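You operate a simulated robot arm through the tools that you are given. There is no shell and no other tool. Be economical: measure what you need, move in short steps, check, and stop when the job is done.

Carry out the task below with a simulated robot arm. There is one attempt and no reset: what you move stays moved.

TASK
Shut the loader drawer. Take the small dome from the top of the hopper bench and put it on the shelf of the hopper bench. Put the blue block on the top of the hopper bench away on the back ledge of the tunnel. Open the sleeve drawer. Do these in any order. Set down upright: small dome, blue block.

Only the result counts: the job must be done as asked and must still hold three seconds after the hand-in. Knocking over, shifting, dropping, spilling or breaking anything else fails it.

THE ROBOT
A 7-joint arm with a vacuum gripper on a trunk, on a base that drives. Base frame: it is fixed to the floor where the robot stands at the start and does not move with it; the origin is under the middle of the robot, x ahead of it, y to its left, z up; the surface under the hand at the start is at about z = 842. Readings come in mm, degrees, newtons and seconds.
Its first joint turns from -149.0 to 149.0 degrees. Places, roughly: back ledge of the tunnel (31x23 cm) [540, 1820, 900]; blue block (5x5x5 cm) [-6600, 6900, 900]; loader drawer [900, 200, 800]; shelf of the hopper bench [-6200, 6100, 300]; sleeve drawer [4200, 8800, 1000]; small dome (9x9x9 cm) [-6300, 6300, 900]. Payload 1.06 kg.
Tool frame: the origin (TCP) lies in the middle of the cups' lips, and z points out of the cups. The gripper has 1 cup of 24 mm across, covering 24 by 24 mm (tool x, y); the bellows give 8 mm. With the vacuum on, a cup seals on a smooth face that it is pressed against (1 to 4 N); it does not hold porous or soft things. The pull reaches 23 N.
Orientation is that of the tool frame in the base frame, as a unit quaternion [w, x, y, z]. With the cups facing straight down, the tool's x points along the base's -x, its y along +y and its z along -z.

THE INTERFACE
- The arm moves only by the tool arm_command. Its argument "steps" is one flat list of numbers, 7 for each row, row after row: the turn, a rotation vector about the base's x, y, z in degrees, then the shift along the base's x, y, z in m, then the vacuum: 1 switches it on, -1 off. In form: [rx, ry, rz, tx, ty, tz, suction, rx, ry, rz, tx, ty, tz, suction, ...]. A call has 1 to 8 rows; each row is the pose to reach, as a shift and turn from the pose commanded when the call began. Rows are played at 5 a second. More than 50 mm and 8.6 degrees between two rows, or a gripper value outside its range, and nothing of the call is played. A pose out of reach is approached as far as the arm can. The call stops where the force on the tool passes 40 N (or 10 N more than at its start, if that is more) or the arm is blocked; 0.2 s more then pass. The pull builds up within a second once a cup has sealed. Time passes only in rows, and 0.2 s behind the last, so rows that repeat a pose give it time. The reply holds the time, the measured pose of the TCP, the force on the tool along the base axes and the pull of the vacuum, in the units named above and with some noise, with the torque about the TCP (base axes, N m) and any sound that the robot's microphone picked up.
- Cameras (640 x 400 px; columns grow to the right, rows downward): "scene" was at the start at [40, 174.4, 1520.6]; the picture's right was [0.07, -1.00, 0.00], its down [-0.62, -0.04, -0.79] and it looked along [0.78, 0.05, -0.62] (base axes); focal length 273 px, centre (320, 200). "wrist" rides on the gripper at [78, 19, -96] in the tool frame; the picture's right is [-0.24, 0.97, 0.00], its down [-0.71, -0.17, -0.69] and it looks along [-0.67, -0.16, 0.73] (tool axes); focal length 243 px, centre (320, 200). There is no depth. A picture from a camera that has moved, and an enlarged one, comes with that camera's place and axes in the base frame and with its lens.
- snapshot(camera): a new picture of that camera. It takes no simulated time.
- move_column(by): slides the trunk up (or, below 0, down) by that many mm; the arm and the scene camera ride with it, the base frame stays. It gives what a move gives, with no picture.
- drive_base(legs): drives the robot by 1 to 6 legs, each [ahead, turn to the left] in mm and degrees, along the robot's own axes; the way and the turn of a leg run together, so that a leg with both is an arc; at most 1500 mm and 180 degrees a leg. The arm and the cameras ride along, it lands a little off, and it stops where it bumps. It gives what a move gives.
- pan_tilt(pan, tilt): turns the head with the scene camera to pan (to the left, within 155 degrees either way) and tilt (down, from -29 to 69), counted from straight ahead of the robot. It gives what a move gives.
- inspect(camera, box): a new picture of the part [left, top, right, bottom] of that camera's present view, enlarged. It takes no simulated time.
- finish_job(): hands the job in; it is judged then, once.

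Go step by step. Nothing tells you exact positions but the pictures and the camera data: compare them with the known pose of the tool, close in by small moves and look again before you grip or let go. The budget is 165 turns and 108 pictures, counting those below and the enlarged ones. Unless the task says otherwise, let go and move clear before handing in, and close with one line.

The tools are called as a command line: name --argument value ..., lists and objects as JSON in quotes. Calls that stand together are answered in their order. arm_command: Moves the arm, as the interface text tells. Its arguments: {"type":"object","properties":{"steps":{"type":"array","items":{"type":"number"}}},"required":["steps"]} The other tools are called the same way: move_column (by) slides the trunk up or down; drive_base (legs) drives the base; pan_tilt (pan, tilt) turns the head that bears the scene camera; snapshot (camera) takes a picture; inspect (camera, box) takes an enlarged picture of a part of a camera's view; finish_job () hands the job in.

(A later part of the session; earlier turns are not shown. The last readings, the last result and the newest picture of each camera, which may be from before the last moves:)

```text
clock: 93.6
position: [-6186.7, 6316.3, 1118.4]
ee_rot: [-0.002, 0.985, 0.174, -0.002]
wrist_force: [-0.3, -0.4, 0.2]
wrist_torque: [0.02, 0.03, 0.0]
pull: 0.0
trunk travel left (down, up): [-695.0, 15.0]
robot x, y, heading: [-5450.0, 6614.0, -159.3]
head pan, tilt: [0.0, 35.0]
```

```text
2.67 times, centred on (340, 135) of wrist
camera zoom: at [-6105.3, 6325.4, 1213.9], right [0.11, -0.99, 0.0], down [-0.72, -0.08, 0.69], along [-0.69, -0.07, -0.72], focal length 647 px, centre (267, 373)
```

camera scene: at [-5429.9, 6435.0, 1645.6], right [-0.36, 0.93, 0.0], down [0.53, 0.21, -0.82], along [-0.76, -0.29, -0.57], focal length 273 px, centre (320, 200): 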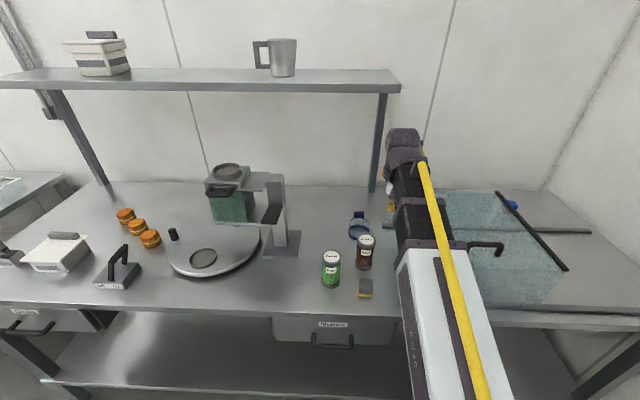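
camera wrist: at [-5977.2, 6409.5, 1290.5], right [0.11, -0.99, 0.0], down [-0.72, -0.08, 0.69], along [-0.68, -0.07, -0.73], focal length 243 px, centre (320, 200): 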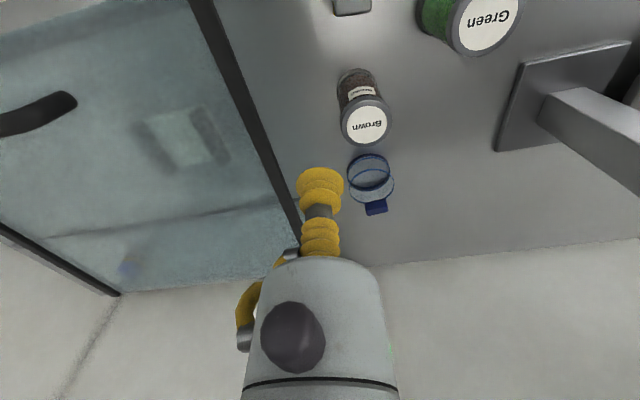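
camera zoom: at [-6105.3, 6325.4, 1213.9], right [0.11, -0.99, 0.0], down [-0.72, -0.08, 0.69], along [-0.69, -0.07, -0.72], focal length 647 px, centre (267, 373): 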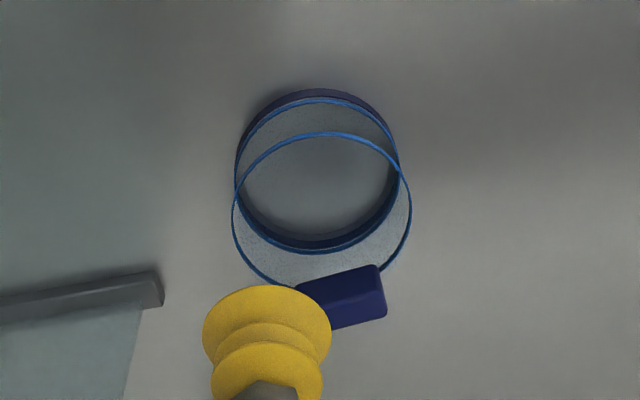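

The dome's knob seems to sit off its axis; I want a side view to choose a suction spot. I tilt the tool so the wrist camera looks at the dome from the front at a low angle.

arm_command --steps '[0, 0, 0, 0.03, -0.012, 0, -1, -2.55, 7.05, 0, 0.06, -0.025, 0, -1, -5.1, 14.1, 0, 0.093, -0.037, 0, -1, -7.65, 21.15, 0, 0.093, -0.037, -0.02, -1, -10.2, 28.2, 0, 0.093, -0.037, -0.04, -1, -10.2, 28.2, 0, 0.093, -0.037, -0.05, -1]'

snapshot --camera "wrist"

```text
clock: 95.0
position: [-6095.4, 6277.0, 1070.9]
ee_rot: [0.042, 0.951, 0.167, -0.258]
wrist_force: [0.8, 1.1, -0.3]
wrist_torque: [0.04, -0.03, 0.0]
pull: 0.1
trunk travel left (down, up): [-695.0, 15.0]
robot x, y, heading: [-5455.5, 6607.5, -159.0]
head pan, tilt: [0.0, 35.0]
```

```text
67 pictures are left
camera wrist: at [-5978.8, 6298.4, 1113.5], right [0.14, -0.98, 0.11], down [-0.31, 0.07, 0.95], along [-0.94, -0.17, -0.29], focal length 243 px, centre (320, 200)
```

wrist: 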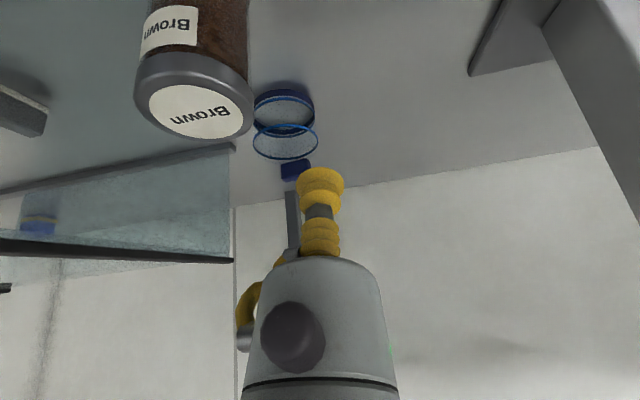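

inspect --camera "wrist" --box '[240, 70, 340, 190]'

```text
3.33 times, centred on (290, 130) of wrist
camera zoom: at [-5978.8, 6298.4, 1113.5], right [0.14, -0.98, 0.11], down [-0.31, 0.07, 0.95], along [-0.94, -0.17, -0.29], focal length 809 px, centre (420, 433)
```

zoom: 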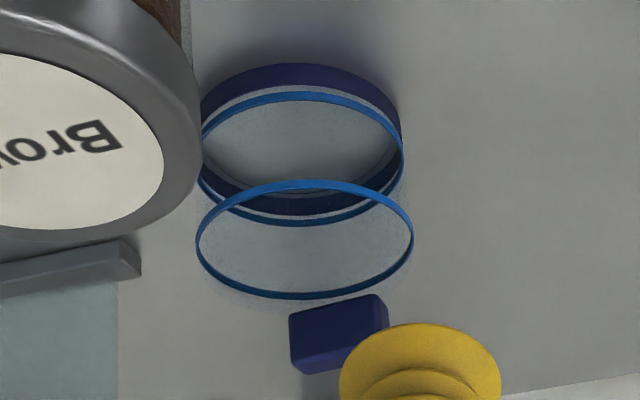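

The glass dome itself continues above the ring; the knob sits on its rear flank, leaving the apex (axis about (-6250, 6286)) free for the cup. I return the tool upright and go above the apex.

arm_command --steps '[2.55, -7.05, 0, 0, 0, 0.03, -1, 5.1, -14.1, 0, -0.02, 0.002, 0.06, -1, 7.65, -21.15, 0, -0.05, 0.004, 0.06, -1, 10.2, -28.2, 0, -0.09, 0.006, 0.06, -1, 10.2, -28.2, 0, -0.125, 0.0075, 0.04, -1, 10.2, -28.2, 0, -0.155, 0.0088, 0.01, -1, 10.2, -28.2, 0, -0.155, 0.0088, -0.03, -1]'

inspect --camera "wrist" --box '[220, 50, 420, 220]'

inspect --camera "scene" --box '[330, 180, 390, 250]'

```text
clock: 96.6
position: [-6250.9, 6285.6, 1036.4]
ee_rot: [-0.002, 0.985, 0.173, -0.002]
wrist_force: [0.0, 0.5, -0.2]
wrist_torque: [0.03, -0.01, 0.0]
pull: 0.0
trunk travel left (down, up): [-695.0, 15.0]
robot x, y, heading: [-5448.5, 6610.7, -159.1]
head pan, tilt: [0.0, 35.0]
```

```text
2.35 times, centred on (320, 135) of wrist
camera zoom: at [-6168.7, 6293.9, 1133.3], right [0.11, -0.99, 0.0], down [-0.72, -0.08, 0.69], along [-0.68, -0.07, -0.73], focal length 571 px, centre (320, 353)
```

zoom: 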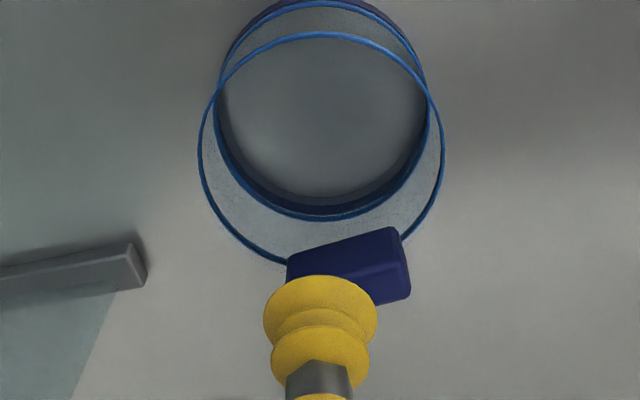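

```text
5.71 times, centred on (360, 215) of scene
camera zoom: at [-5430.2, 6435.1, 1645.6], right [-0.36, 0.93, 0.0], down [0.54, 0.21, -0.82], along [-0.76, -0.29, -0.57], focal length 1560 px, centre (91, 114)
```

zoom: 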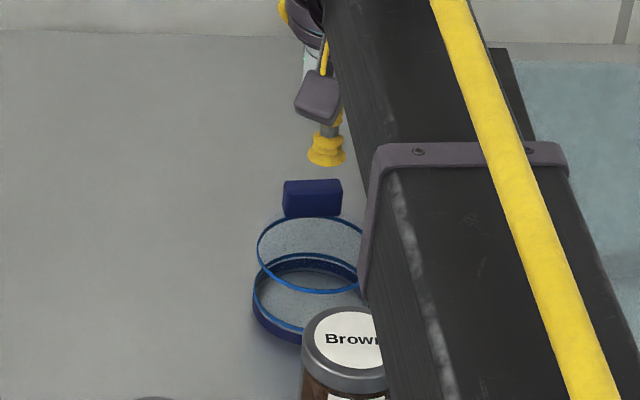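

Axis confirmed at about (-6246, 6286), knob 24 mm behind it. With vacuum on I descend carefully onto the apex.

arm_command --steps '[0, 0, 0, 0.005, 0, -0.012, 1, 0, 0, 0, 0.005, 0, -0.024, 1, 0, 0, 0, 0.005, 0, -0.032, 1, 0, 0, 0, 0.005, 0, -0.036, 1]'

```text
clock: 97.6
position: [-6244.5, 6285.5, 1005.6]
ee_rot: [-0.003, 0.985, 0.174, -0.002]
wrist_force: [0.5, 0.4, -0.4]
wrist_torque: [0.0, 0.02, 0.0]
pull: 0.1
trunk travel left (down, up): [-695.0, 15.0]
robot x, y, heading: [-5450.9, 6613.5, -159.0]
head pan, tilt: [0.0, 35.0]
```

arm_command --steps '[0, 0, 0, 0, 0, -0.003, 1, 0, 0, 0, 0, 0, -0.006, 1, 0, 0, 0, 0, 0, -0.009, 1, 0, 0, 0, 0, 0, -0.012, 1]'

```text
clock: 98.6
position: [-6244.9, 6286.0, 991.9]
ee_rot: [-0.002, 0.985, 0.174, -0.003]
wrist_force: [0.8, -0.3, -0.7]
wrist_torque: [-0.04, 0.02, -0.02]
pull: 0.0
trunk travel left (down, up): [-695.0, 15.0]
robot x, y, heading: [-5449.5, 6611.1, -159.2]
head pan, tilt: [0.0, 35.0]
```

arm_command --steps '[0, 0, 0, 0, 0, -0.003, 1, 0, 0, 0, 0, 0, -0.006, 1, 0, 0, 0, 0, 0, -0.009, 1, 0, 0, 0, 0, 0, -0.011, 1]'

inspect --camera "wrist" --box '[220, 50, 420, 220]'

```text
clock: 99.6
position: [-6243.3, 6285.9, 980.1]
ee_rot: [-0.001, 0.985, 0.173, -0.003]
wrist_force: [-0.5, 0.4, -0.5]
wrist_torque: [0.0, 0.06, -0.02]
pull: 0.1
trunk travel left (down, up): [-695.0, 15.0]
robot x, y, heading: [-5446.9, 6613.0, -158.9]
head pan, tilt: [0.0, 35.0]
```

```text
2.35 times, centred on (320, 135) of wrist
camera zoom: at [-6163.0, 6293.6, 1075.8], right [0.11, -0.99, 0.0], down [-0.72, -0.08, 0.69], along [-0.68, -0.07, -0.72], focal length 571 px, centre (320, 353)
```

zoom: 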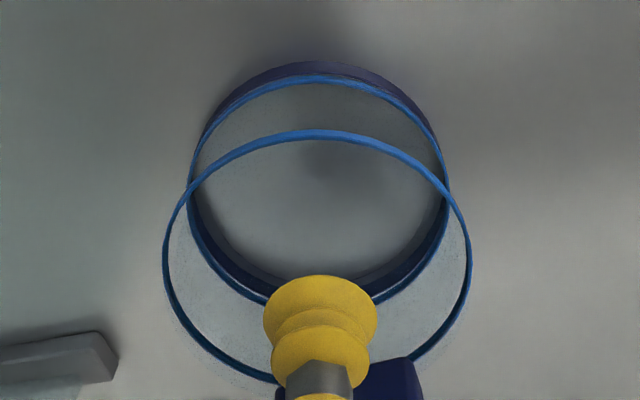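

Still no contact at z 980; the ring (z≈952) probably frames a flat glass top. I continue downward carefully.

arm_command --steps '[0, 0, 0, -0.001, 0, -0.003, 1, 0, 0, 0, -0.002, 0, -0.006, 1, 0, 0, 0, -0.002, 0, -0.009, 1, 0, 0, 0, -0.002, 0, -0.012, 1, 0, 0, 0, -0.002, 0, -0.014, 1]'

```text
clock: 100.8
position: [-6246.5, 6286.0, 967.5]
ee_rot: [-0.002, 0.985, 0.174, -0.002]
wrist_force: [-0.3, 1.1, 0.1]
wrist_torque: [0.0, -0.01, 0.01]
pull: 23.3
trunk travel left (down, up): [-695.0, 15.0]
robot x, y, heading: [-5447.6, 6613.3, -158.9]
head pan, tilt: [0.0, 35.0]
```

The cup sealed on the dome top (pull 23 N). I lift it slowly.

arm_command --steps '[0, 0, 0, 0, 0, 0, 1, 0, 0, 0, 0, 0, 0.01, 1, 0, 0, 0, 0, 0, 0.03, 1, 0, 0, 0, 0, 0, 0.06, 1, 0, 0, 0, 0, 0, 0.1, 1, 0, 0, 0, 0, 0, 0.14, 1, 0, 0, 0, 0, 0, 0.18, 1]'

snapshot --camera "wrist"

snapshot --camera "scene"

```text
clock: 102.4
position: [-6247.2, 6286.6, 1147.9]
ee_rot: [-0.004, 0.985, 0.174, -0.002]
wrist_force: [0.6, 0.2, -0.7]
wrist_torque: [-0.01, -0.01, 0.01]
pull: 22.9
trunk travel left (down, up): [-695.0, 15.0]
robot x, y, heading: [-5451.1, 6606.4, -159.0]
head pan, tilt: [0.0, 35.0]
```

```text
62 pictures are left
camera wrist: at [-6166.4, 6294.8, 1243.1], right [0.11, -0.99, 0.0], down [-0.72, -0.08, 0.69], along [-0.68, -0.07, -0.73], focal length 243 px, centre (320, 200)
```

wrist: 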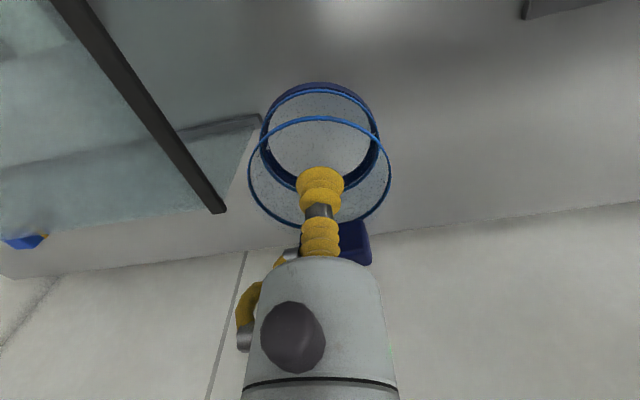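

```text
61 pictures are left
camera scene: at [-5429.8, 6435.2, 1645.5], right [-0.36, 0.93, 0.0], down [0.54, 0.21, -0.82], along [-0.76, -0.29, -0.57], focal length 273 px, centre (320, 200)
```

scene: 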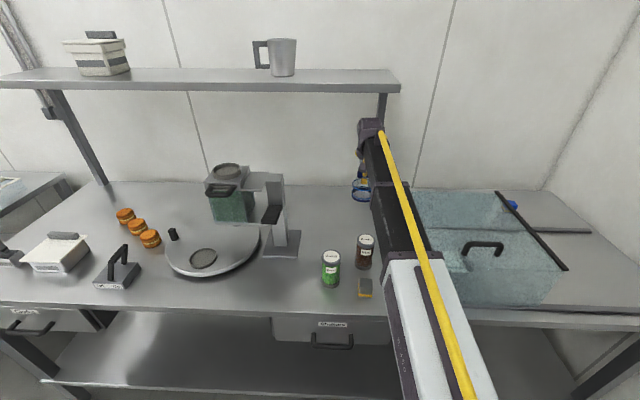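

The dome hangs upright on the cup. I retract the arm over the jars and back the robot off, so I can lower the trunk and go in under the bench top.

arm_command --steps '[0, 0, 0, 0.037, 0.0145, 0, 1, 0, 0, 0, 0.076, 0.03, 0, 1, 0, 0, 0, 0.116, 0.045, 0, 1, 0, 0, 0, 0.156, 0.06, 0, 1, 0, 0, 0, 0.19, 0.073, 0, 1]'

drive_base --legs '[[-430, 0]]'

snapshot --camera "scene"

```text
clock: 103.6
position: [-6055.9, 6356.2, 1147.4]
ee_rot: [-0.003, 0.985, 0.173, -0.002]
wrist_force: [0.1, -0.5, -1.3]
wrist_torque: [0.02, -0.02, -0.01]
pull: 22.2
trunk travel left (down, up): [-695.0, 15.0]
robot x, y, heading: [-5450.0, 6611.6, -159.2]
head pan, tilt: [0.0, 35.0]
```

```text
clock: 106.2
position: [-5660.8, 6507.0, 1148.5]
ee_rot: [-0.002, 0.985, 0.174, -0.002]
wrist_force: [0.9, 0.6, -0.9]
wrist_torque: [-0.01, 0.01, -0.01]
pull: 22.0
trunk travel left (down, up): [-695.0, 15.0]
robot x, y, heading: [-5054.9, 6762.0, -158.5]
head pan, tilt: [0.0, 35.0]
```

```text
60 pictures are left
camera scene: at [-5034.9, 6587.4, 1645.6], right [-0.36, 0.93, 0.0], down [0.53, 0.21, -0.82], along [-0.76, -0.3, -0.57], focal length 273 px, centre (320, 200)
```

scene: 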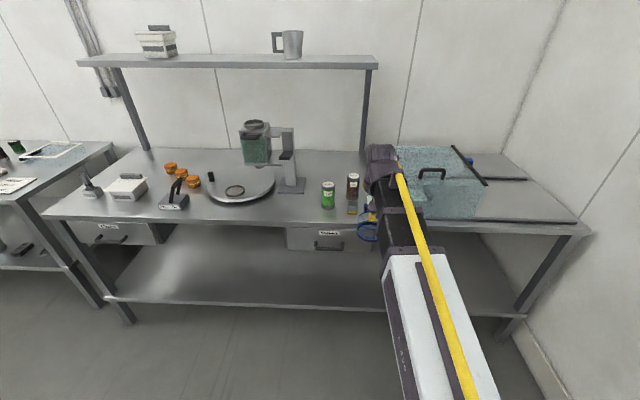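

The dome is well clear in front of the bench. I lower the trunk and look under the top.

move_column --by -600

pan_tilt --pan 0 --tilt 25

snapshot --camera "scene"

snapshot --camera "wrist"

```text
refused: -600 is not a number from -400 to 400
```

```text
clock: 106.9
position: [-5661.0, 6506.7, 1148.4]
ee_rot: [-0.002, 0.985, 0.174, -0.003]
wrist_force: [-0.2, 0.2, -0.1]
wrist_torque: [0.01, 0.0, 0.01]
pull: 23.1
trunk travel left (down, up): [-695.0, 15.0]
robot x, y, heading: [-5057.7, 6761.3, -158.8]
head pan, tilt: [0.0, 25.0]
```

```text
59 pictures are left
camera scene: at [-5038.9, 6585.8, 1661.3], right [-0.36, 0.93, 0.0], down [0.39, 0.15, -0.91], along [-0.85, -0.33, -0.42], focal length 273 px, centre (320, 200)
```

scene: 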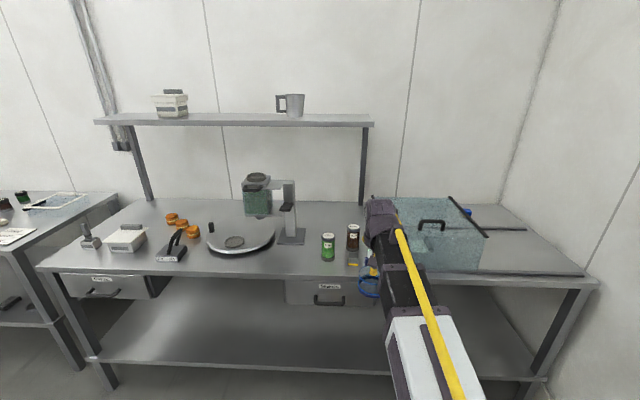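

```text
58 pictures are left
camera wrist: at [-5580.4, 6515.9, 1244.3], right [0.11, -0.99, 0.0], down [-0.72, -0.09, 0.69], along [-0.68, -0.07, -0.73], focal length 243 px, centre (320, 200)
```

wrist: 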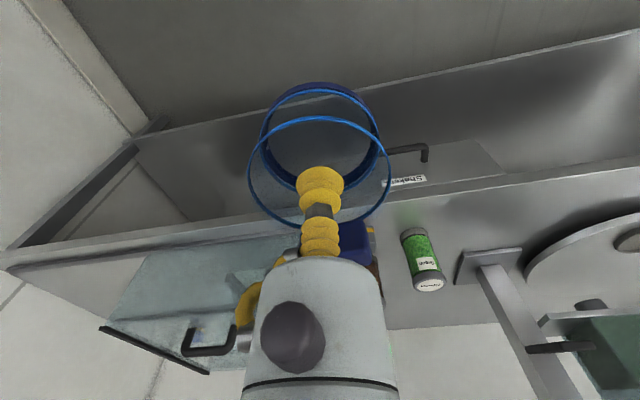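

Column moves are limited to 400 at a time; I do it in two.

move_column --by -400

move_column --by -230

snapshot --camera "scene"

snapshot --camera "wrist"

```text
clock: 110.8
position: [-5661.6, 6508.3, 748.4]
ee_rot: [-0.002, 0.985, 0.174, -0.002]
wrist_force: [-0.2, -0.2, -0.8]
wrist_torque: [-0.01, -0.05, -0.03]
pull: 23.1
trunk travel left (down, up): [-295.0, 415.0]
robot x, y, heading: [-5058.3, 6760.7, -158.9]
head pan, tilt: [0.0, 25.0]
```

```text
clock: 113.2
position: [-5661.8, 6506.7, 518.5]
ee_rot: [-0.002, 0.985, 0.174, -0.001]
wrist_force: [-0.5, 0.1, -0.7]
wrist_torque: [0.02, -0.02, 0.03]
pull: 22.8
trunk travel left (down, up): [-65.0, 645.0]
robot x, y, heading: [-5053.3, 6762.9, -158.7]
head pan, tilt: [0.0, 25.0]
```

```text
57 pictures are left
camera scene: at [-5038.9, 6585.9, 1031.4], right [-0.36, 0.93, 0.0], down [0.39, 0.15, -0.91], along [-0.85, -0.33, -0.42], focal length 273 px, centre (320, 200)
```

scene: 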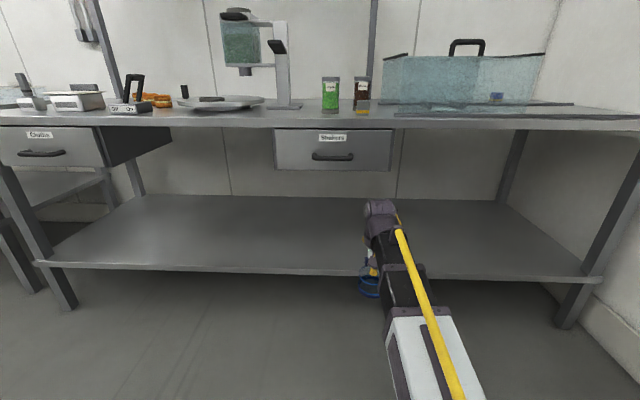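

```text
56 pictures are left
camera wrist: at [-5580.4, 6515.9, 614.3], right [0.11, -0.99, 0.0], down [-0.72, -0.09, 0.69], along [-0.68, -0.07, -0.73], focal length 243 px, centre (320, 200)
```

wrist: 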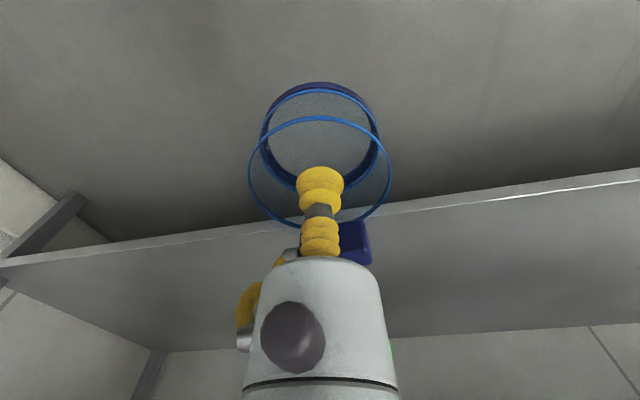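

The shelf is at z≈280 with plenty of room beneath the drawer. I lower a bit more and drive in with the dome ~100 mm above the shelf.

move_column --by -60

drive_base --legs '[[380, 0]]'

snapshot --camera "scene"

snapshot --camera "wrist"

```text
clock: 114.2
position: [-5661.0, 6507.7, 458.6]
ee_rot: [-0.002, 0.985, 0.174, -0.002]
wrist_force: [0.5, 0.4, -0.7]
wrist_torque: [-0.02, 0.0, -0.04]
pull: 23.0
trunk travel left (down, up): [-5.0, 705.0]
robot x, y, heading: [-5054.2, 6762.7, -159.0]
head pan, tilt: [0.0, 25.0]
```

```text
clock: 116.6
position: [-6014.2, 6366.6, 459.1]
ee_rot: [-0.002, 0.984, 0.178, -0.002]
wrist_force: [0.9, -0.8, -0.1]
wrist_torque: [0.04, 0.03, 0.01]
pull: 22.1
trunk travel left (down, up): [-5.0, 705.0]
robot x, y, heading: [-5407.7, 6622.2, -158.4]
head pan, tilt: [0.0, 25.0]
```

```text
55 pictures are left
camera scene: at [-5391.6, 6447.8, 971.3], right [-0.37, 0.93, 0.0], down [0.39, 0.15, -0.91], along [-0.84, -0.33, -0.42], focal length 273 px, centre (320, 200)
```

scene: 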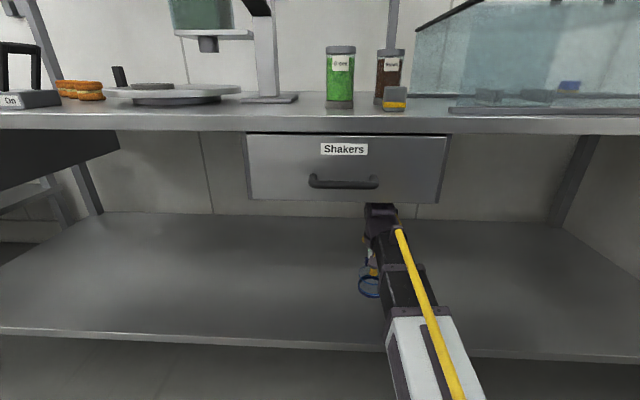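

```text
54 pictures are left
camera wrist: at [-5932.6, 6374.3, 554.3], right [0.12, -0.99, 0.0], down [-0.72, -0.09, 0.69], along [-0.68, -0.08, -0.73], focal length 243 px, centre (320, 200)
```

wrist: 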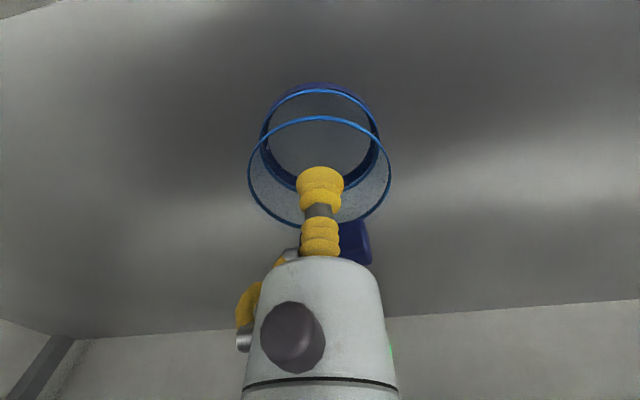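

I'm 75 mm inside the shelf edge. I lower 60, extend 80 further in, and then look.

arm_command --steps '[0, 0, 0, 0, 0, -0.03, 1, 0, 0, 0, 0, 0, -0.06, 1, 0, 0, 0, -0.037, -0.0145, -0.06, 1, 0, 0, 0, -0.075, -0.029, -0.06, 1, 0, 0, 0, -0.084, -0.033, -0.075, 1, 0, 0, 0, -0.084, -0.033, -0.085, 1]'

snapshot --camera "wrist"

inspect --camera "scene" --box '[280, 180, 460, 370]'

```text
clock: 118.0
position: [-6097.3, 6332.0, 373.9]
ee_rot: [-0.002, 0.984, 0.177, -0.001]
wrist_force: [-0.8, -0.3, 0.1]
wrist_torque: [0.04, -0.01, -0.01]
pull: 23.1
trunk travel left (down, up): [-5.0, 705.0]
robot x, y, heading: [-5406.2, 6623.3, -158.5]
head pan, tilt: [0.0, 25.0]
```

```text
53 pictures are left
camera wrist: at [-6015.8, 6341.0, 468.8], right [0.12, -0.99, 0.0], down [-0.72, -0.09, 0.69], along [-0.68, -0.08, -0.73], focal length 243 px, centre (320, 200)
```

wrist: 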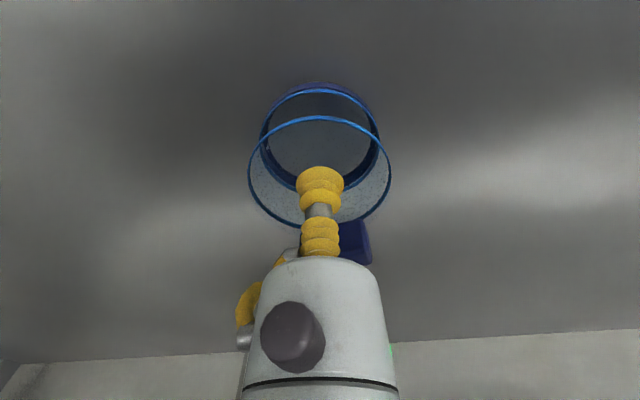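

```text
2.11 times, centred on (370, 275) of scene
camera zoom: at [-5391.6, 6447.8, 971.3], right [-0.37, 0.93, 0.0], down [0.39, 0.15, -0.91], along [-0.84, -0.33, -0.42], focal length 575 px, centre (215, 42)
```

zoom: 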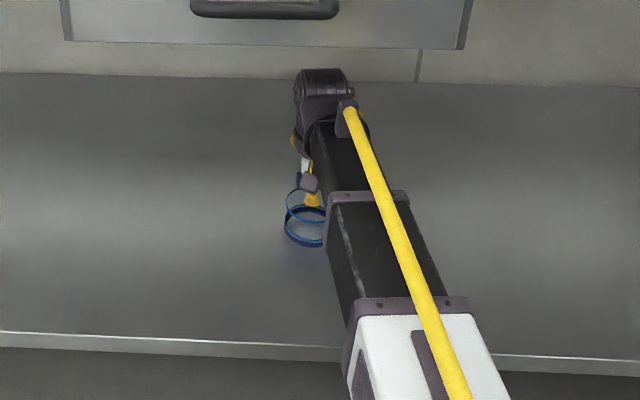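

Lowering in 3 mm steps until the force shows contact.

arm_command --steps '[0, 0, 0, 0, 0, -0.004, 1, 0, 0, 0, 0, 0, -0.008, 1, 0, 0, 0, 0, 0, -0.012, 1, 0, 0, 0, 0, 0, -0.014, 1]'

inspect --camera "scene" --box '[320, 230, 400, 310]'

```text
clock: 119.0
position: [-6097.8, 6333.7, 362.6]
ee_rot: [-0.002, 0.984, 0.177, -0.003]
wrist_force: [-2.0, 0.8, 17.4]
wrist_torque: [-0.05, -0.07, -0.02]
pull: 22.9
trunk travel left (down, up): [-5.0, 705.0]
robot x, y, heading: [-5409.4, 6622.7, -158.6]
head pan, tilt: [0.0, 25.0]
```

```text
5.00 times, centred on (360, 270) of scene
camera zoom: at [-5390.8, 6448.2, 971.6], right [-0.37, 0.93, 0.0], down [0.39, 0.15, -0.91], along [-0.84, -0.33, -0.42], focal length 1365 px, centre (120, -150)
```

zoom: 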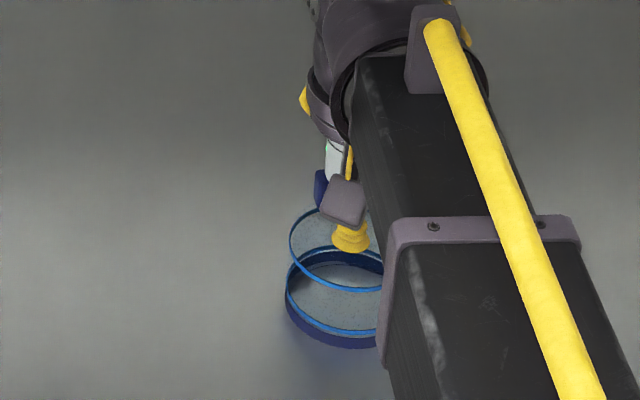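

Contact (17 N). I ease off 3 mm, release, wait and rise.

arm_command --steps '[0, 0, 0, 0, 0, 0.002, 1, 0, 0, 0, 0, 0, 0.003, -1, 0, 0, 0, 0, 0, 0.003, -1, 0, 0, 0, 0, 0, 0.003, -1, 0, 0, 0, 0, 0, 0.003, -1, 0, 0, 0, 0, 0, 0.003, -1]'

arm_command --steps '[0, 0, 0, 0, 0, 0.003, -1, 0, 0, 0, 0, 0, 0.008, -1, 0, 0, 0, 0, 0, 0.02, -1, 0, 0, 0, 0, 0, 0.05, -1, 0, 0, 0, 0, 0, 0.08, -1]'

snapshot --camera "wrist"

```text
clock: 120.4
position: [-6097.3, 6333.3, 363.0]
ee_rot: [-0.002, 0.984, 0.178, -0.002]
wrist_force: [0.5, -0.9, -0.5]
wrist_torque: [0.01, -0.01, -0.01]
pull: 0.1
trunk travel left (down, up): [-5.0, 705.0]
robot x, y, heading: [-5407.3, 6622.9, -158.9]
head pan, tilt: [0.0, 25.0]
```

```text
clock: 121.6
position: [-6098.2, 6331.4, 443.0]
ee_rot: [-0.002, 0.984, 0.178, -0.002]
wrist_force: [0.8, -0.4, -0.2]
wrist_torque: [0.0, 0.01, 0.01]
pull: 0.0
trunk travel left (down, up): [-5.0, 705.0]
robot x, y, heading: [-5412.3, 6624.9, -158.0]
head pan, tilt: [0.0, 25.0]
```

```text
50 pictures are left
camera wrist: at [-6016.4, 6340.1, 538.9], right [0.12, -0.99, 0.0], down [-0.72, -0.09, 0.69], along [-0.68, -0.08, -0.73], focal length 243 px, centre (320, 200)
```

wrist: 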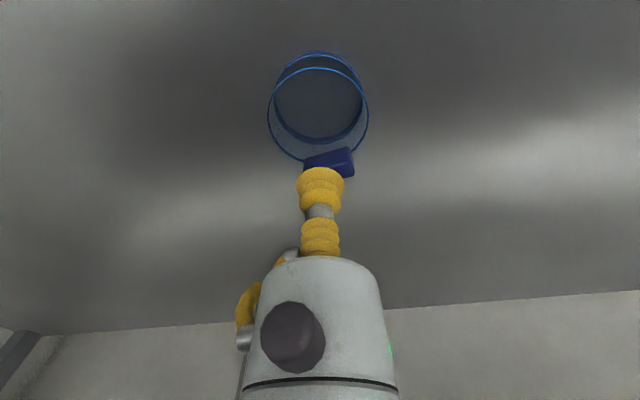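

The dome stands upright on the shelf. I back out and raise the trunk.

drive_base --legs '[[-450, 0]]'

move_column --by 400

move_column --by 300

pan_tilt --pan 0 --tilt 69

snapshot --camera "scene"

```text
clock: 124.3
position: [-5675.8, 6499.4, 443.0]
ee_rot: [-0.002, 0.984, 0.177, -0.002]
wrist_force: [1.4, -0.5, -0.6]
wrist_torque: [-0.01, 0.0, -0.02]
pull: 0.0
trunk travel left (down, up): [-5.0, 705.0]
robot x, y, heading: [-4986.0, 6791.2, -158.9]
head pan, tilt: [0.0, 25.0]
```

```text
clock: 128.2
position: [-5674.3, 6499.1, 842.5]
ee_rot: [-0.003, 0.984, 0.176, -0.002]
wrist_force: [0.2, -0.9, 1.0]
wrist_torque: [0.01, 0.01, 0.03]
pull: 0.0
trunk travel left (down, up): [-405.0, 305.0]
robot x, y, heading: [-4986.4, 6789.6, -158.8]
head pan, tilt: [0.0, 25.0]
```

```text
clock: 131.2
position: [-5674.2, 6500.9, 1143.3]
ee_rot: [-0.003, 0.984, 0.176, -0.002]
wrist_force: [-0.4, -0.1, 0.8]
wrist_torque: [0.0, -0.01, 0.01]
pull: 0.0
trunk travel left (down, up): [-705.0, 5.0]
robot x, y, heading: [-4988.3, 6793.9, -158.6]
head pan, tilt: [0.0, 25.0]
```

```text
clock: 132.3
position: [-5675.3, 6498.7, 1143.2]
ee_rot: [-0.003, 0.984, 0.176, -0.002]
wrist_force: [-0.8, 0.2, 0.2]
wrist_torque: [0.02, 0.0, -0.01]
pull: 0.0
trunk travel left (down, up): [-705.0, 5.0]
robot x, y, heading: [-4988.0, 6789.1, -158.7]
head pan, tilt: [0.0, 68.8]
```

```text
49 pictures are left
camera scene: at [-4935.4, 6626.7, 1611.9], right [-0.36, 0.93, 0.0], down [0.87, 0.34, -0.36], along [-0.34, -0.13, -0.93], focal length 273 px, centre (320, 200)
```

scene: 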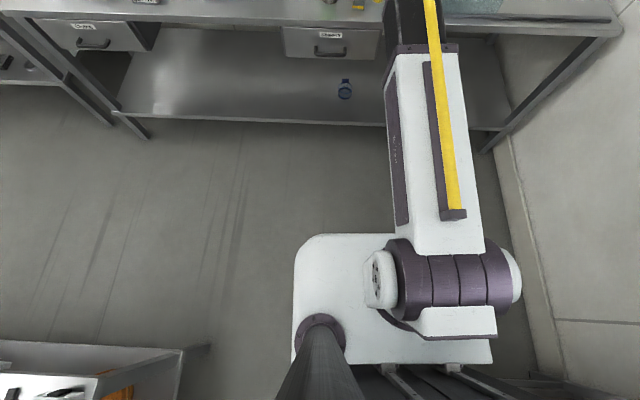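

Base half-length is ~340 mm, so I can stand ~430 mm from the bench edge. The right wall and cabinet are close to the block, so I first swing the arm to the left, then drive over.

arm_command --steps '[0, 0, 3.75, 0.0205, -0.0443, 0, -1, 0, 0, 7.5, 0.0439, -0.0872, 0, -1, 0, 0, 11.25, 0.07, -0.1284, 0, -1, 0, 0, 15, 0.0987, -0.1679, 0, -1, 0, 0, 18.75, 0.13, -0.2054, 0, -1, 0, 0, 22.5, 0.1637, -0.2408, 0, -1, 0, 0, 26.25, 0.1996, -0.2738, 0, -1, 0, 0, 30, 0.2375, -0.3045, 0, -1]'

arm_command --steps '[0, 0, 3.75, 0.0399, -0.0281, 0, -1, 0, 0, 7.5, 0.0816, -0.0536, 0, -1, 0, 0, 11.25, 0.1248, -0.0763, 0, -1, 0, 0, 15, 0.1694, -0.0961, 0, -1, 0, 0, 18.75, 0.2153, -0.1129, 0, -1, 0, 0, 22.5, 0.2621, -0.1267, 0, -1]'

drive_base --legs '[[100, 0], [0, -54]]'

pan_tilt --pan 0 --tilt 30

snapshot --camera "scene"

```text
clock: 134.1
position: [-5434.5, 6193.0, 1143.2]
ee_rot: [-0.001, 0.905, 0.425, -0.003]
wrist_force: [0.0, 0.1, -0.2]
wrist_torque: [0.0, -0.01, 0.01]
pull: 0.0
trunk travel left (down, up): [-705.0, 5.0]
robot x, y, heading: [-4984.9, 6790.8, -158.8]
head pan, tilt: [0.0, 68.8]
```

```text
clock: 135.5
position: [-5173.9, 6068.1, 1143.5]
ee_rot: [0.0, 0.805, 0.593, -0.002]
wrist_force: [0.0, 0.0, 0.2]
wrist_torque: [-0.01, 0.02, 0.02]
pull: 0.0
trunk travel left (down, up): [-705.0, 5.0]
robot x, y, heading: [-4984.2, 6789.9, -158.7]
head pan, tilt: [0.0, 68.8]
```

```text
clock: 139.0
position: [-5769.4, 6468.3, 1142.8]
ee_rot: [-0.003, 0.985, 0.172, -0.002]
wrist_force: [0.5, 0.5, -0.5]
wrist_torque: [0.01, -0.01, 0.02]
pull: 0.0
trunk travel left (down, up): [-705.0, 5.0]
robot x, y, heading: [-5081.4, 6751.3, 148.2]
head pan, tilt: [0.0, 68.8]
```

```text
clock: 140.0
position: [-5769.2, 6467.9, 1143.7]
ee_rot: [-0.002, 0.985, 0.172, -0.002]
wrist_force: [0.3, 0.3, 0.1]
wrist_torque: [0.02, -0.02, -0.01]
pull: 0.0
trunk travel left (down, up): [-705.0, 5.0]
robot x, y, heading: [-5079.5, 6754.1, 148.4]
head pan, tilt: [0.0, 30.0]
```

```text
48 pictures are left
camera scene: at [-5208.0, 6631.8, 1663.2], right [0.52, 0.85, 0.0], down [0.43, -0.26, -0.87], along [-0.74, 0.45, -0.5], focal length 273 px, centre (320, 200)
```

scene: 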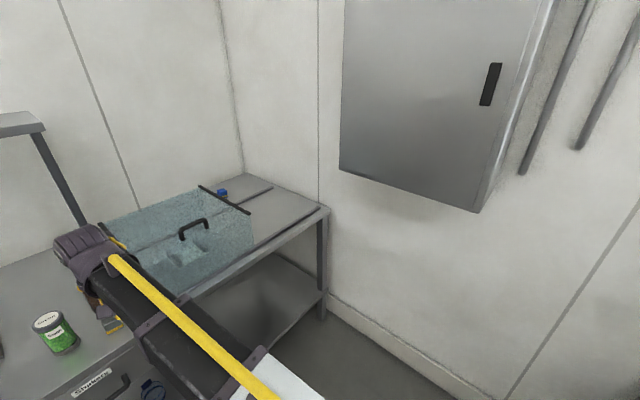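

Next: short diagonal, turn to face the bench, then forward to ~430 mm from the edge.

drive_base --legs '[[0, -12.9], [623, 0], [0, 63]]'

pan_tilt --pan 0 --tilt 40

snapshot --camera "scene"

```text
clock: 147.1
position: [-5749.0, 6478.6, 1144.2]
ee_rot: [-0.002, 0.82, 0.572, -0.003]
wrist_force: [0.4, 0.0, -0.1]
wrist_torque: [-0.01, 0.0, -0.01]
pull: 0.0
trunk travel left (down, up): [-705.0, 5.0]
robot x, y, heading: [-5525.4, 7187.4, -161.6]
head pan, tilt: [0.0, 30.0]
```

```text
clock: 147.8
position: [-5748.6, 6479.6, 1142.2]
ee_rot: [-0.001, 0.82, 0.572, -0.003]
wrist_force: [0.2, 0.0, 0.0]
wrist_torque: [-0.02, 0.0, -0.03]
pull: 0.2
trunk travel left (down, up): [-705.0, 5.0]
robot x, y, heading: [-5524.6, 7192.8, -161.9]
head pan, tilt: [0.0, 40.0]
```

```text
47 pictures are left
camera scene: at [-5510.2, 7015.3, 1648.0], right [-0.32, 0.95, 0.0], down [0.61, 0.2, -0.77], along [-0.73, -0.24, -0.64], focal length 273 px, centre (320, 200)
```

scene: 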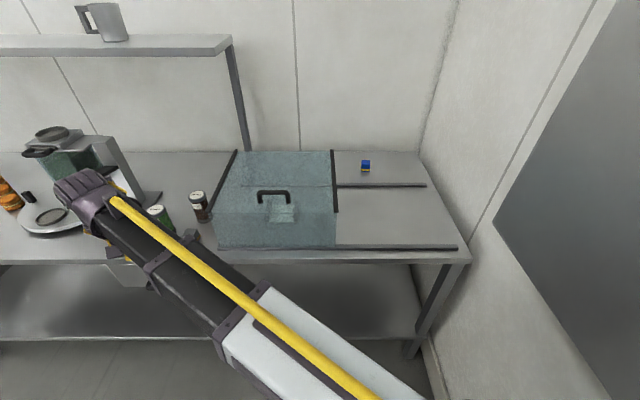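

The block stands free, right of the glass cover, at about (-6615, 6876). I drive forward 180 mm and then swing the arm back over it.

drive_base --legs '[[180, 0]]'

```text
clock: 149.3
position: [-5920.7, 6421.2, 1143.6]
ee_rot: [-0.001, 0.82, 0.573, -0.003]
wrist_force: [-0.4, 0.1, -0.3]
wrist_torque: [-0.01, 0.02, 0.02]
pull: 0.0
trunk travel left (down, up): [-705.0, 5.0]
robot x, y, heading: [-5695.3, 7136.9, -161.5]
head pan, tilt: [0.0, 40.0]
```

arm_command --steps '[0, 0, -3.75, -0.0462, 0.0163, 0, -1, 0, 0, -7.5, -0.0913, 0.0355, 0, -1, 0, 0, -11.25, -0.135, 0.0577, 0, -1, 0, 0, -15, -0.1771, 0.0827, 0, -1, 0, 0, -18.75, -0.2175, 0.1104, 0, -1, 0, 0, -22.5, -0.256, 0.1407, 0, -1, 0, 0, -26.25, -0.2925, 0.1733, 0, -1, 0, 0, -30, -0.3268, 0.2085, 0, -1]'

arm_command --steps '[0, 0, -3.75, -0.0319, 0.0372, 0, -1, 0, 0, -7.5, -0.0613, 0.0764, 0, -1, 0, 0, -11.25, -0.088, 0.1174, 0, -1, 0, 0, -15, -0.112, 0.1601, 0, -1, 0, 0, -18.75, -0.1332, 0.2043, 0, -1, 0, 0, -22.5, -0.1514, 0.2499, 0, -1, 0, 0, -26.25, -0.1666, 0.2964, 0, -1]'

snapshot --camera "wrist"

inspect --camera "scene" --box '[270, 90, 470, 250]'

```text
clock: 151.1
position: [-6249.2, 6629.1, 1145.4]
ee_rot: [-0.001, 0.94, 0.341, -0.002]
wrist_force: [0.3, -0.2, -0.2]
wrist_torque: [0.01, 0.02, -0.02]
pull: 0.0
trunk travel left (down, up): [-705.0, 5.0]
robot x, y, heading: [-5695.6, 7138.3, -161.6]
head pan, tilt: [0.0, 40.0]
```

```text
clock: 152.7
position: [-6414.6, 6927.5, 1145.3]
ee_rot: [-0.002, 0.993, 0.118, -0.002]
wrist_force: [0.1, -0.2, 0.8]
wrist_torque: [-0.03, 0.04, 0.02]
pull: 0.1
trunk travel left (down, up): [-705.0, 5.0]
robot x, y, heading: [-5697.0, 7132.3, -161.4]
head pan, tilt: [0.0, 40.0]
```

```text
46 pictures are left
camera wrist: at [-6332.6, 6925.8, 1241.1], right [0.0, -1.0, 0.0], down [-0.73, 0.0, 0.69], along [-0.69, 0.0, -0.73], focal length 243 px, centre (320, 200)
```

wrist: 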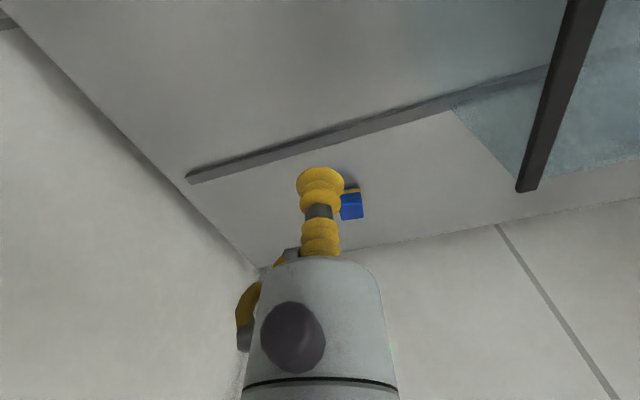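

```text
2.50 times, centred on (370, 170) of scene
camera zoom: at [-5681.8, 6958.8, 1648.0], right [-0.32, 0.95, 0.0], down [0.61, 0.2, -0.77], along [-0.73, -0.24, -0.64], focal length 682 px, centre (195, 275)
```

zoom: 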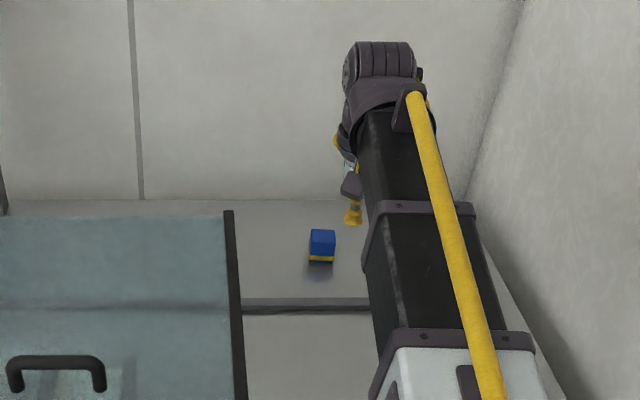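

inspect --camera "wrist" --box '[310, 150, 410, 240]'

inspect --camera "scene" --box '[350, 160, 400, 200]'

```text
4.44 times, centred on (360, 195) of wrist
camera zoom: at [-6332.6, 6925.8, 1241.1], right [0.0, -1.0, 0.0], down [-0.73, 0.0, 0.69], along [-0.69, 0.0, -0.73], focal length 1078 px, centre (142, 222)
```

zoom: 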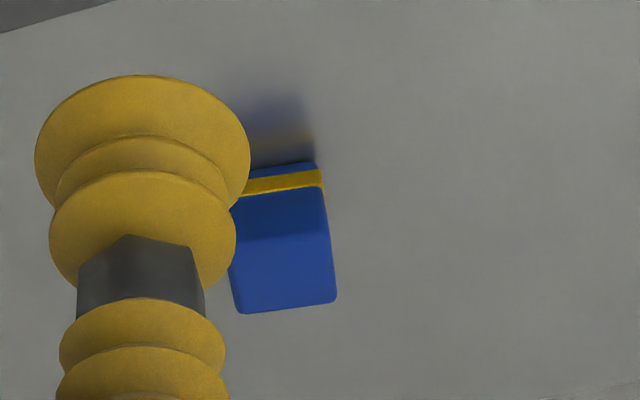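

```text
10.00 times, centred on (375, 180) of scene
camera zoom: at [-5681.8, 6958.8, 1648.0], right [-0.32, 0.95, 0.0], down [0.61, 0.2, -0.77], along [-0.73, -0.24, -0.64], focal length 2730 px, centre (-230, 400)
```

zoom: 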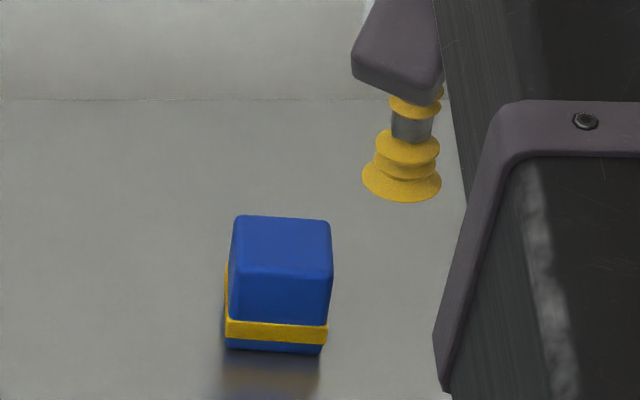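

The block's top is near (-6637, 6874, z≈948). I approach partway to (-6600, 6880, 1060) and look again.

arm_command --steps '[0, 0, 0, -0.037, -0.0095, -0.01, -1, 0, 0, 0, -0.074, -0.019, -0.03, -1, 0, 0, 0, -0.111, -0.0285, -0.05, -1, 0, 0, 0, -0.148, -0.038, -0.07, -1, 0, 0, 0, -0.185, -0.0475, -0.085, -1]'

inspect --camera "wrist" --box '[260, 100, 400, 220]'

inspect --camera "scene" --box '[340, 140, 400, 200]'

```text
clock: 153.9
position: [-6600.7, 6877.6, 1056.7]
ee_rot: [-0.002, 0.993, 0.118, -0.001]
wrist_force: [0.4, -0.2, -0.2]
wrist_torque: [0.02, -0.01, -0.02]
pull: 0.1
trunk travel left (down, up): [-705.0, 5.0]
robot x, y, heading: [-5697.6, 7130.8, -161.8]
head pan, tilt: [0.0, 40.0]
```

```text
3.33 times, centred on (330, 160) of wrist
camera zoom: at [-6518.5, 6876.7, 1152.5], right [0.0, -1.0, 0.0], down [-0.73, 0.0, 0.69], along [-0.69, 0.0, -0.73], focal length 809 px, centre (287, 333)
```

zoom: 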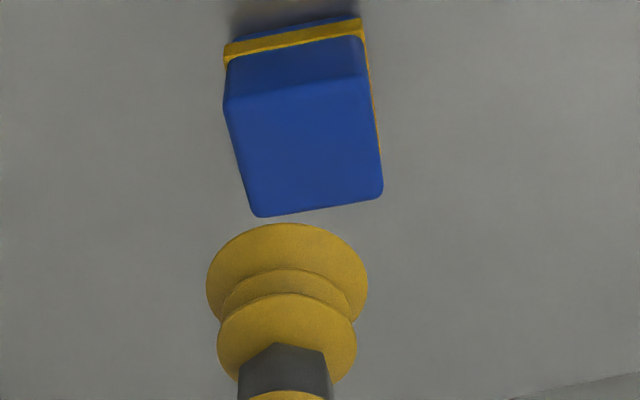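

```text
6.67 times, centred on (370, 170) of scene
camera zoom: at [-5682.1, 6958.3, 1648.0], right [-0.32, 0.95, 0.0], down [0.61, 0.2, -0.77], along [-0.73, -0.24, -0.64], focal length 1820 px, centre (-13, 400)
```

zoom: 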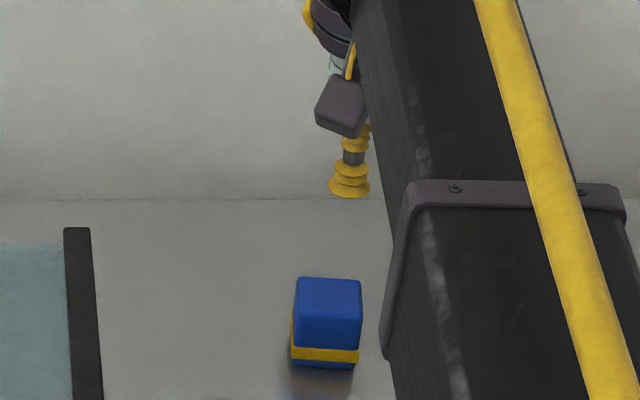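

Block top centre: about (-6640, 6871, 945). I move over it at z≈975 and check position.

arm_command --steps '[0, 0, 0, -0.02, -0.0035, -0.03, -1, 0, 0, 0, -0.0395, -0.0065, -0.06, -1, 0, 0, 0, -0.0395, -0.0065, -0.08, -1]'

inspect --camera "wrist" --box '[260, 100, 400, 220]'

```text
clock: 154.7
position: [-6638.4, 6872.4, 978.7]
ee_rot: [-0.002, 0.993, 0.118, -0.002]
wrist_force: [-0.2, -0.4, -0.2]
wrist_torque: [0.02, -0.01, -0.02]
pull: 0.1
trunk travel left (down, up): [-705.0, 5.0]
robot x, y, heading: [-5697.9, 7133.0, -161.4]
head pan, tilt: [0.0, 40.0]
```

```text
3.33 times, centred on (330, 160) of wrist
camera zoom: at [-6556.1, 6871.3, 1073.2], right [0.0, -1.0, 0.0], down [-0.73, 0.0, 0.69], along [-0.69, 0.0, -0.73], focal length 809 px, centre (287, 333)
```

zoom: 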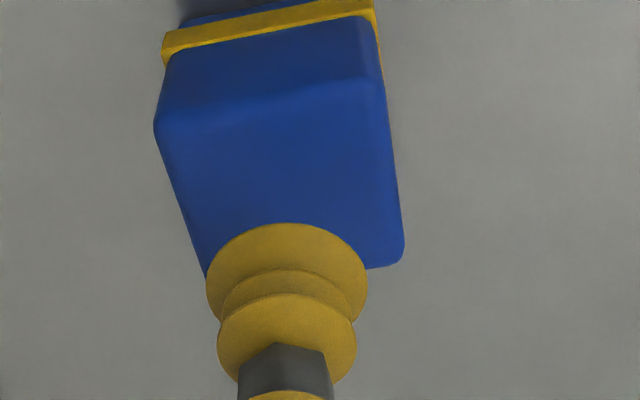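

Centred. I descend with vacuum on.

arm_command --steps '[0, 0, 0, -0.001, -0.001, -0.01, 1, 0, 0, 0, -0.001, -0.001, -0.02, 1, 0, 0, 0, -0.001, -0.001, -0.025, 1, 0, 0, 0, -0.001, -0.001, -0.028, 1, 0, 0, 0, -0.001, -0.001, -0.031, 1]'

```text
clock: 155.9
position: [-6640.6, 6870.7, 948.1]
ee_rot: [-0.002, 0.993, 0.118, -0.002]
wrist_force: [0.3, 0.4, -0.5]
wrist_torque: [-0.02, -0.02, -0.01]
pull: 22.8
trunk travel left (down, up): [-705.0, 5.0]
robot x, y, heading: [-5695.8, 7128.7, -161.7]
head pan, tilt: [0.0, 40.0]
```

Sealed. I lift it and check.

arm_command --steps '[0, 0, 0, 0, 0, 0, 1, 0, 0, 0, 0, 0, 0.01, 1, 0, 0, 0, 0, 0, 0.04, 1, 0, 0, 0, 0.02, 0.005, 0.08, 1, 0, 0, 0, 0.05, 0.014, 0.12, 1, 0, 0, 0, 0.09, 0.025, 0.15, 1, 0, 0, 0, 0.13, 0.036, 0.17, 1, 0, 0, 0, 0.17, 0.047, 0.19, 1]'

snapshot --camera "wrist"

```text
refused: row 5 steps farther than a row can; nothing moved
```

```text
39 pictures are left
camera wrist: at [-6558.0, 6870.1, 1043.1], right [0.0, -1.0, 0.0], down [-0.73, 0.0, 0.69], along [-0.69, 0.0, -0.73], focal length 243 px, centre (320, 200)
```

wrist: 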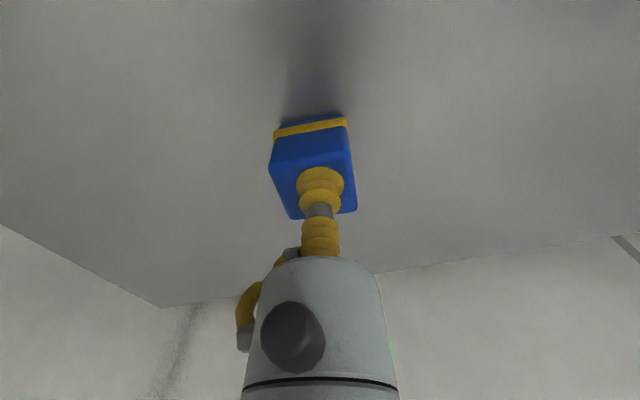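

arm_command --steps '[0, 0, 0, 0, 0, 0.005, 1, 0, 0, 0, 0, 0, 0.015, 1, 0, 0, 0, 0, 0, 0.045, 1, 0, 0, 0, 0.015, 0.004, 0.085, 1, 0, 0, 0, 0.045, 0.012, 0.12, 1, 0, 0, 0, 0.08, 0.022, 0.15, 1, 0, 0, 0, 0.12, 0.033, 0.17, 1, 0, 0, 0, 0.16, 0.044, 0.19, 1]'

```text
clock: 157.7
position: [-6480.0, 6916.6, 1139.6]
ee_rot: [-0.003, 0.993, 0.119, -0.003]
wrist_force: [0.6, -0.1, -1.4]
wrist_torque: [0.01, 0.01, 0.0]
pull: 22.5
trunk travel left (down, up): [-705.0, 5.0]
robot x, y, heading: [-5696.2, 7134.8, -161.7]
head pan, tilt: [0.0, 40.0]
```

Block held. I retract the arm to ~645 mm radius, back off 180 mm, then swing the arm left (away from the wall) before turning.

arm_command --steps '[0, 0, 0, 0.04, 0.011, 0.005, 1, 0, 0, 0, 0.08, 0.022, 0.005, 1, 0, 0, 0, 0.12, 0.033, 0.005, 1, 0, 0, 0, 0.155, 0.043, 0.005, 1]'

drive_base --legs '[[-190, 0]]'

```text
clock: 158.7
position: [-6325.6, 6959.5, 1144.4]
ee_rot: [-0.003, 0.993, 0.118, -0.002]
wrist_force: [-0.1, -0.1, -0.5]
wrist_torque: [0.01, 0.01, -0.02]
pull: 23.1
trunk travel left (down, up): [-705.0, 5.0]
robot x, y, heading: [-5696.0, 7134.1, -161.5]
head pan, tilt: [0.0, 40.0]
```

```text
clock: 160.3
position: [-6144.8, 7020.2, 1144.3]
ee_rot: [-0.002, 0.993, 0.118, -0.002]
wrist_force: [0.8, -0.2, -0.7]
wrist_torque: [0.02, 0.01, 0.02]
pull: 23.1
trunk travel left (down, up): [-705.0, 5.0]
robot x, y, heading: [-5514.9, 7190.7, -161.4]
head pan, tilt: [0.0, 40.0]
```

arm_command --steps '[0, 0, 4.3, 0.0146, -0.0468, 0, 1, 0, 0, 8.6, 0.0327, -0.0923, 0, 1, 0, 0, 12.9, 0.0541, -0.1363, 0, 1, 0, 0, 17.2, 0.0787, -0.1787, 0, 1, 0, 0, 21.5, 0.1065, -0.219, 0, 1, 0, 0, 25.8, 0.1372, -0.2571, 0, 1, 0, 0, 30.1, 0.1707, -0.2929, 0, 1, 0, 0, 34.4, 0.2068, -0.326, 0, 1]'

arm_command --steps '[0, 0, 4.3, 0.0385, -0.0303, 0, 1, 0, 0, 8.6, 0.0791, -0.0577, 0, 1, 0, 0, 12.9, 0.1217, -0.082, 0, 1, 0, 0, 17.2, 0.1659, -0.1029, 0, 1]'

drive_base --legs '[[0, -63.5], [-620, 0]]'

```text
clock: 162.1
position: [-5939.0, 6693.7, 1142.8]
ee_rot: [-0.001, 0.913, 0.407, -0.002]
wrist_force: [-0.4, 0.4, -0.9]
wrist_torque: [0.04, -0.03, 0.02]
pull: 22.2
trunk travel left (down, up): [-705.0, 5.0]
robot x, y, heading: [-5515.2, 7196.6, -161.8]
head pan, tilt: [0.0, 40.0]
```

```text
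clock: 163.1
position: [-5775.6, 6590.9, 1141.5]
ee_rot: [-0.001, 0.842, 0.54, -0.003]
wrist_force: [0.0, 0.6, -0.5]
wrist_torque: [-0.02, 0.07, 0.0]
pull: 22.4
trunk travel left (down, up): [-705.0, 5.0]
robot x, y, heading: [-5515.2, 7199.6, -161.9]
head pan, tilt: [0.0, 40.0]
```

```text
clock: 169.4
position: [-5737.7, 6718.6, 1142.2]
ee_rot: [-0.002, 1.0, 0.011, -0.002]
wrist_force: [-0.3, -0.1, -0.5]
wrist_torque: [-0.01, -0.01, -0.02]
pull: 23.0
trunk travel left (down, up): [-705.0, 5.0]
robot x, y, heading: [-5080.6, 6748.1, 134.3]
head pan, tilt: [0.0, 40.0]
```

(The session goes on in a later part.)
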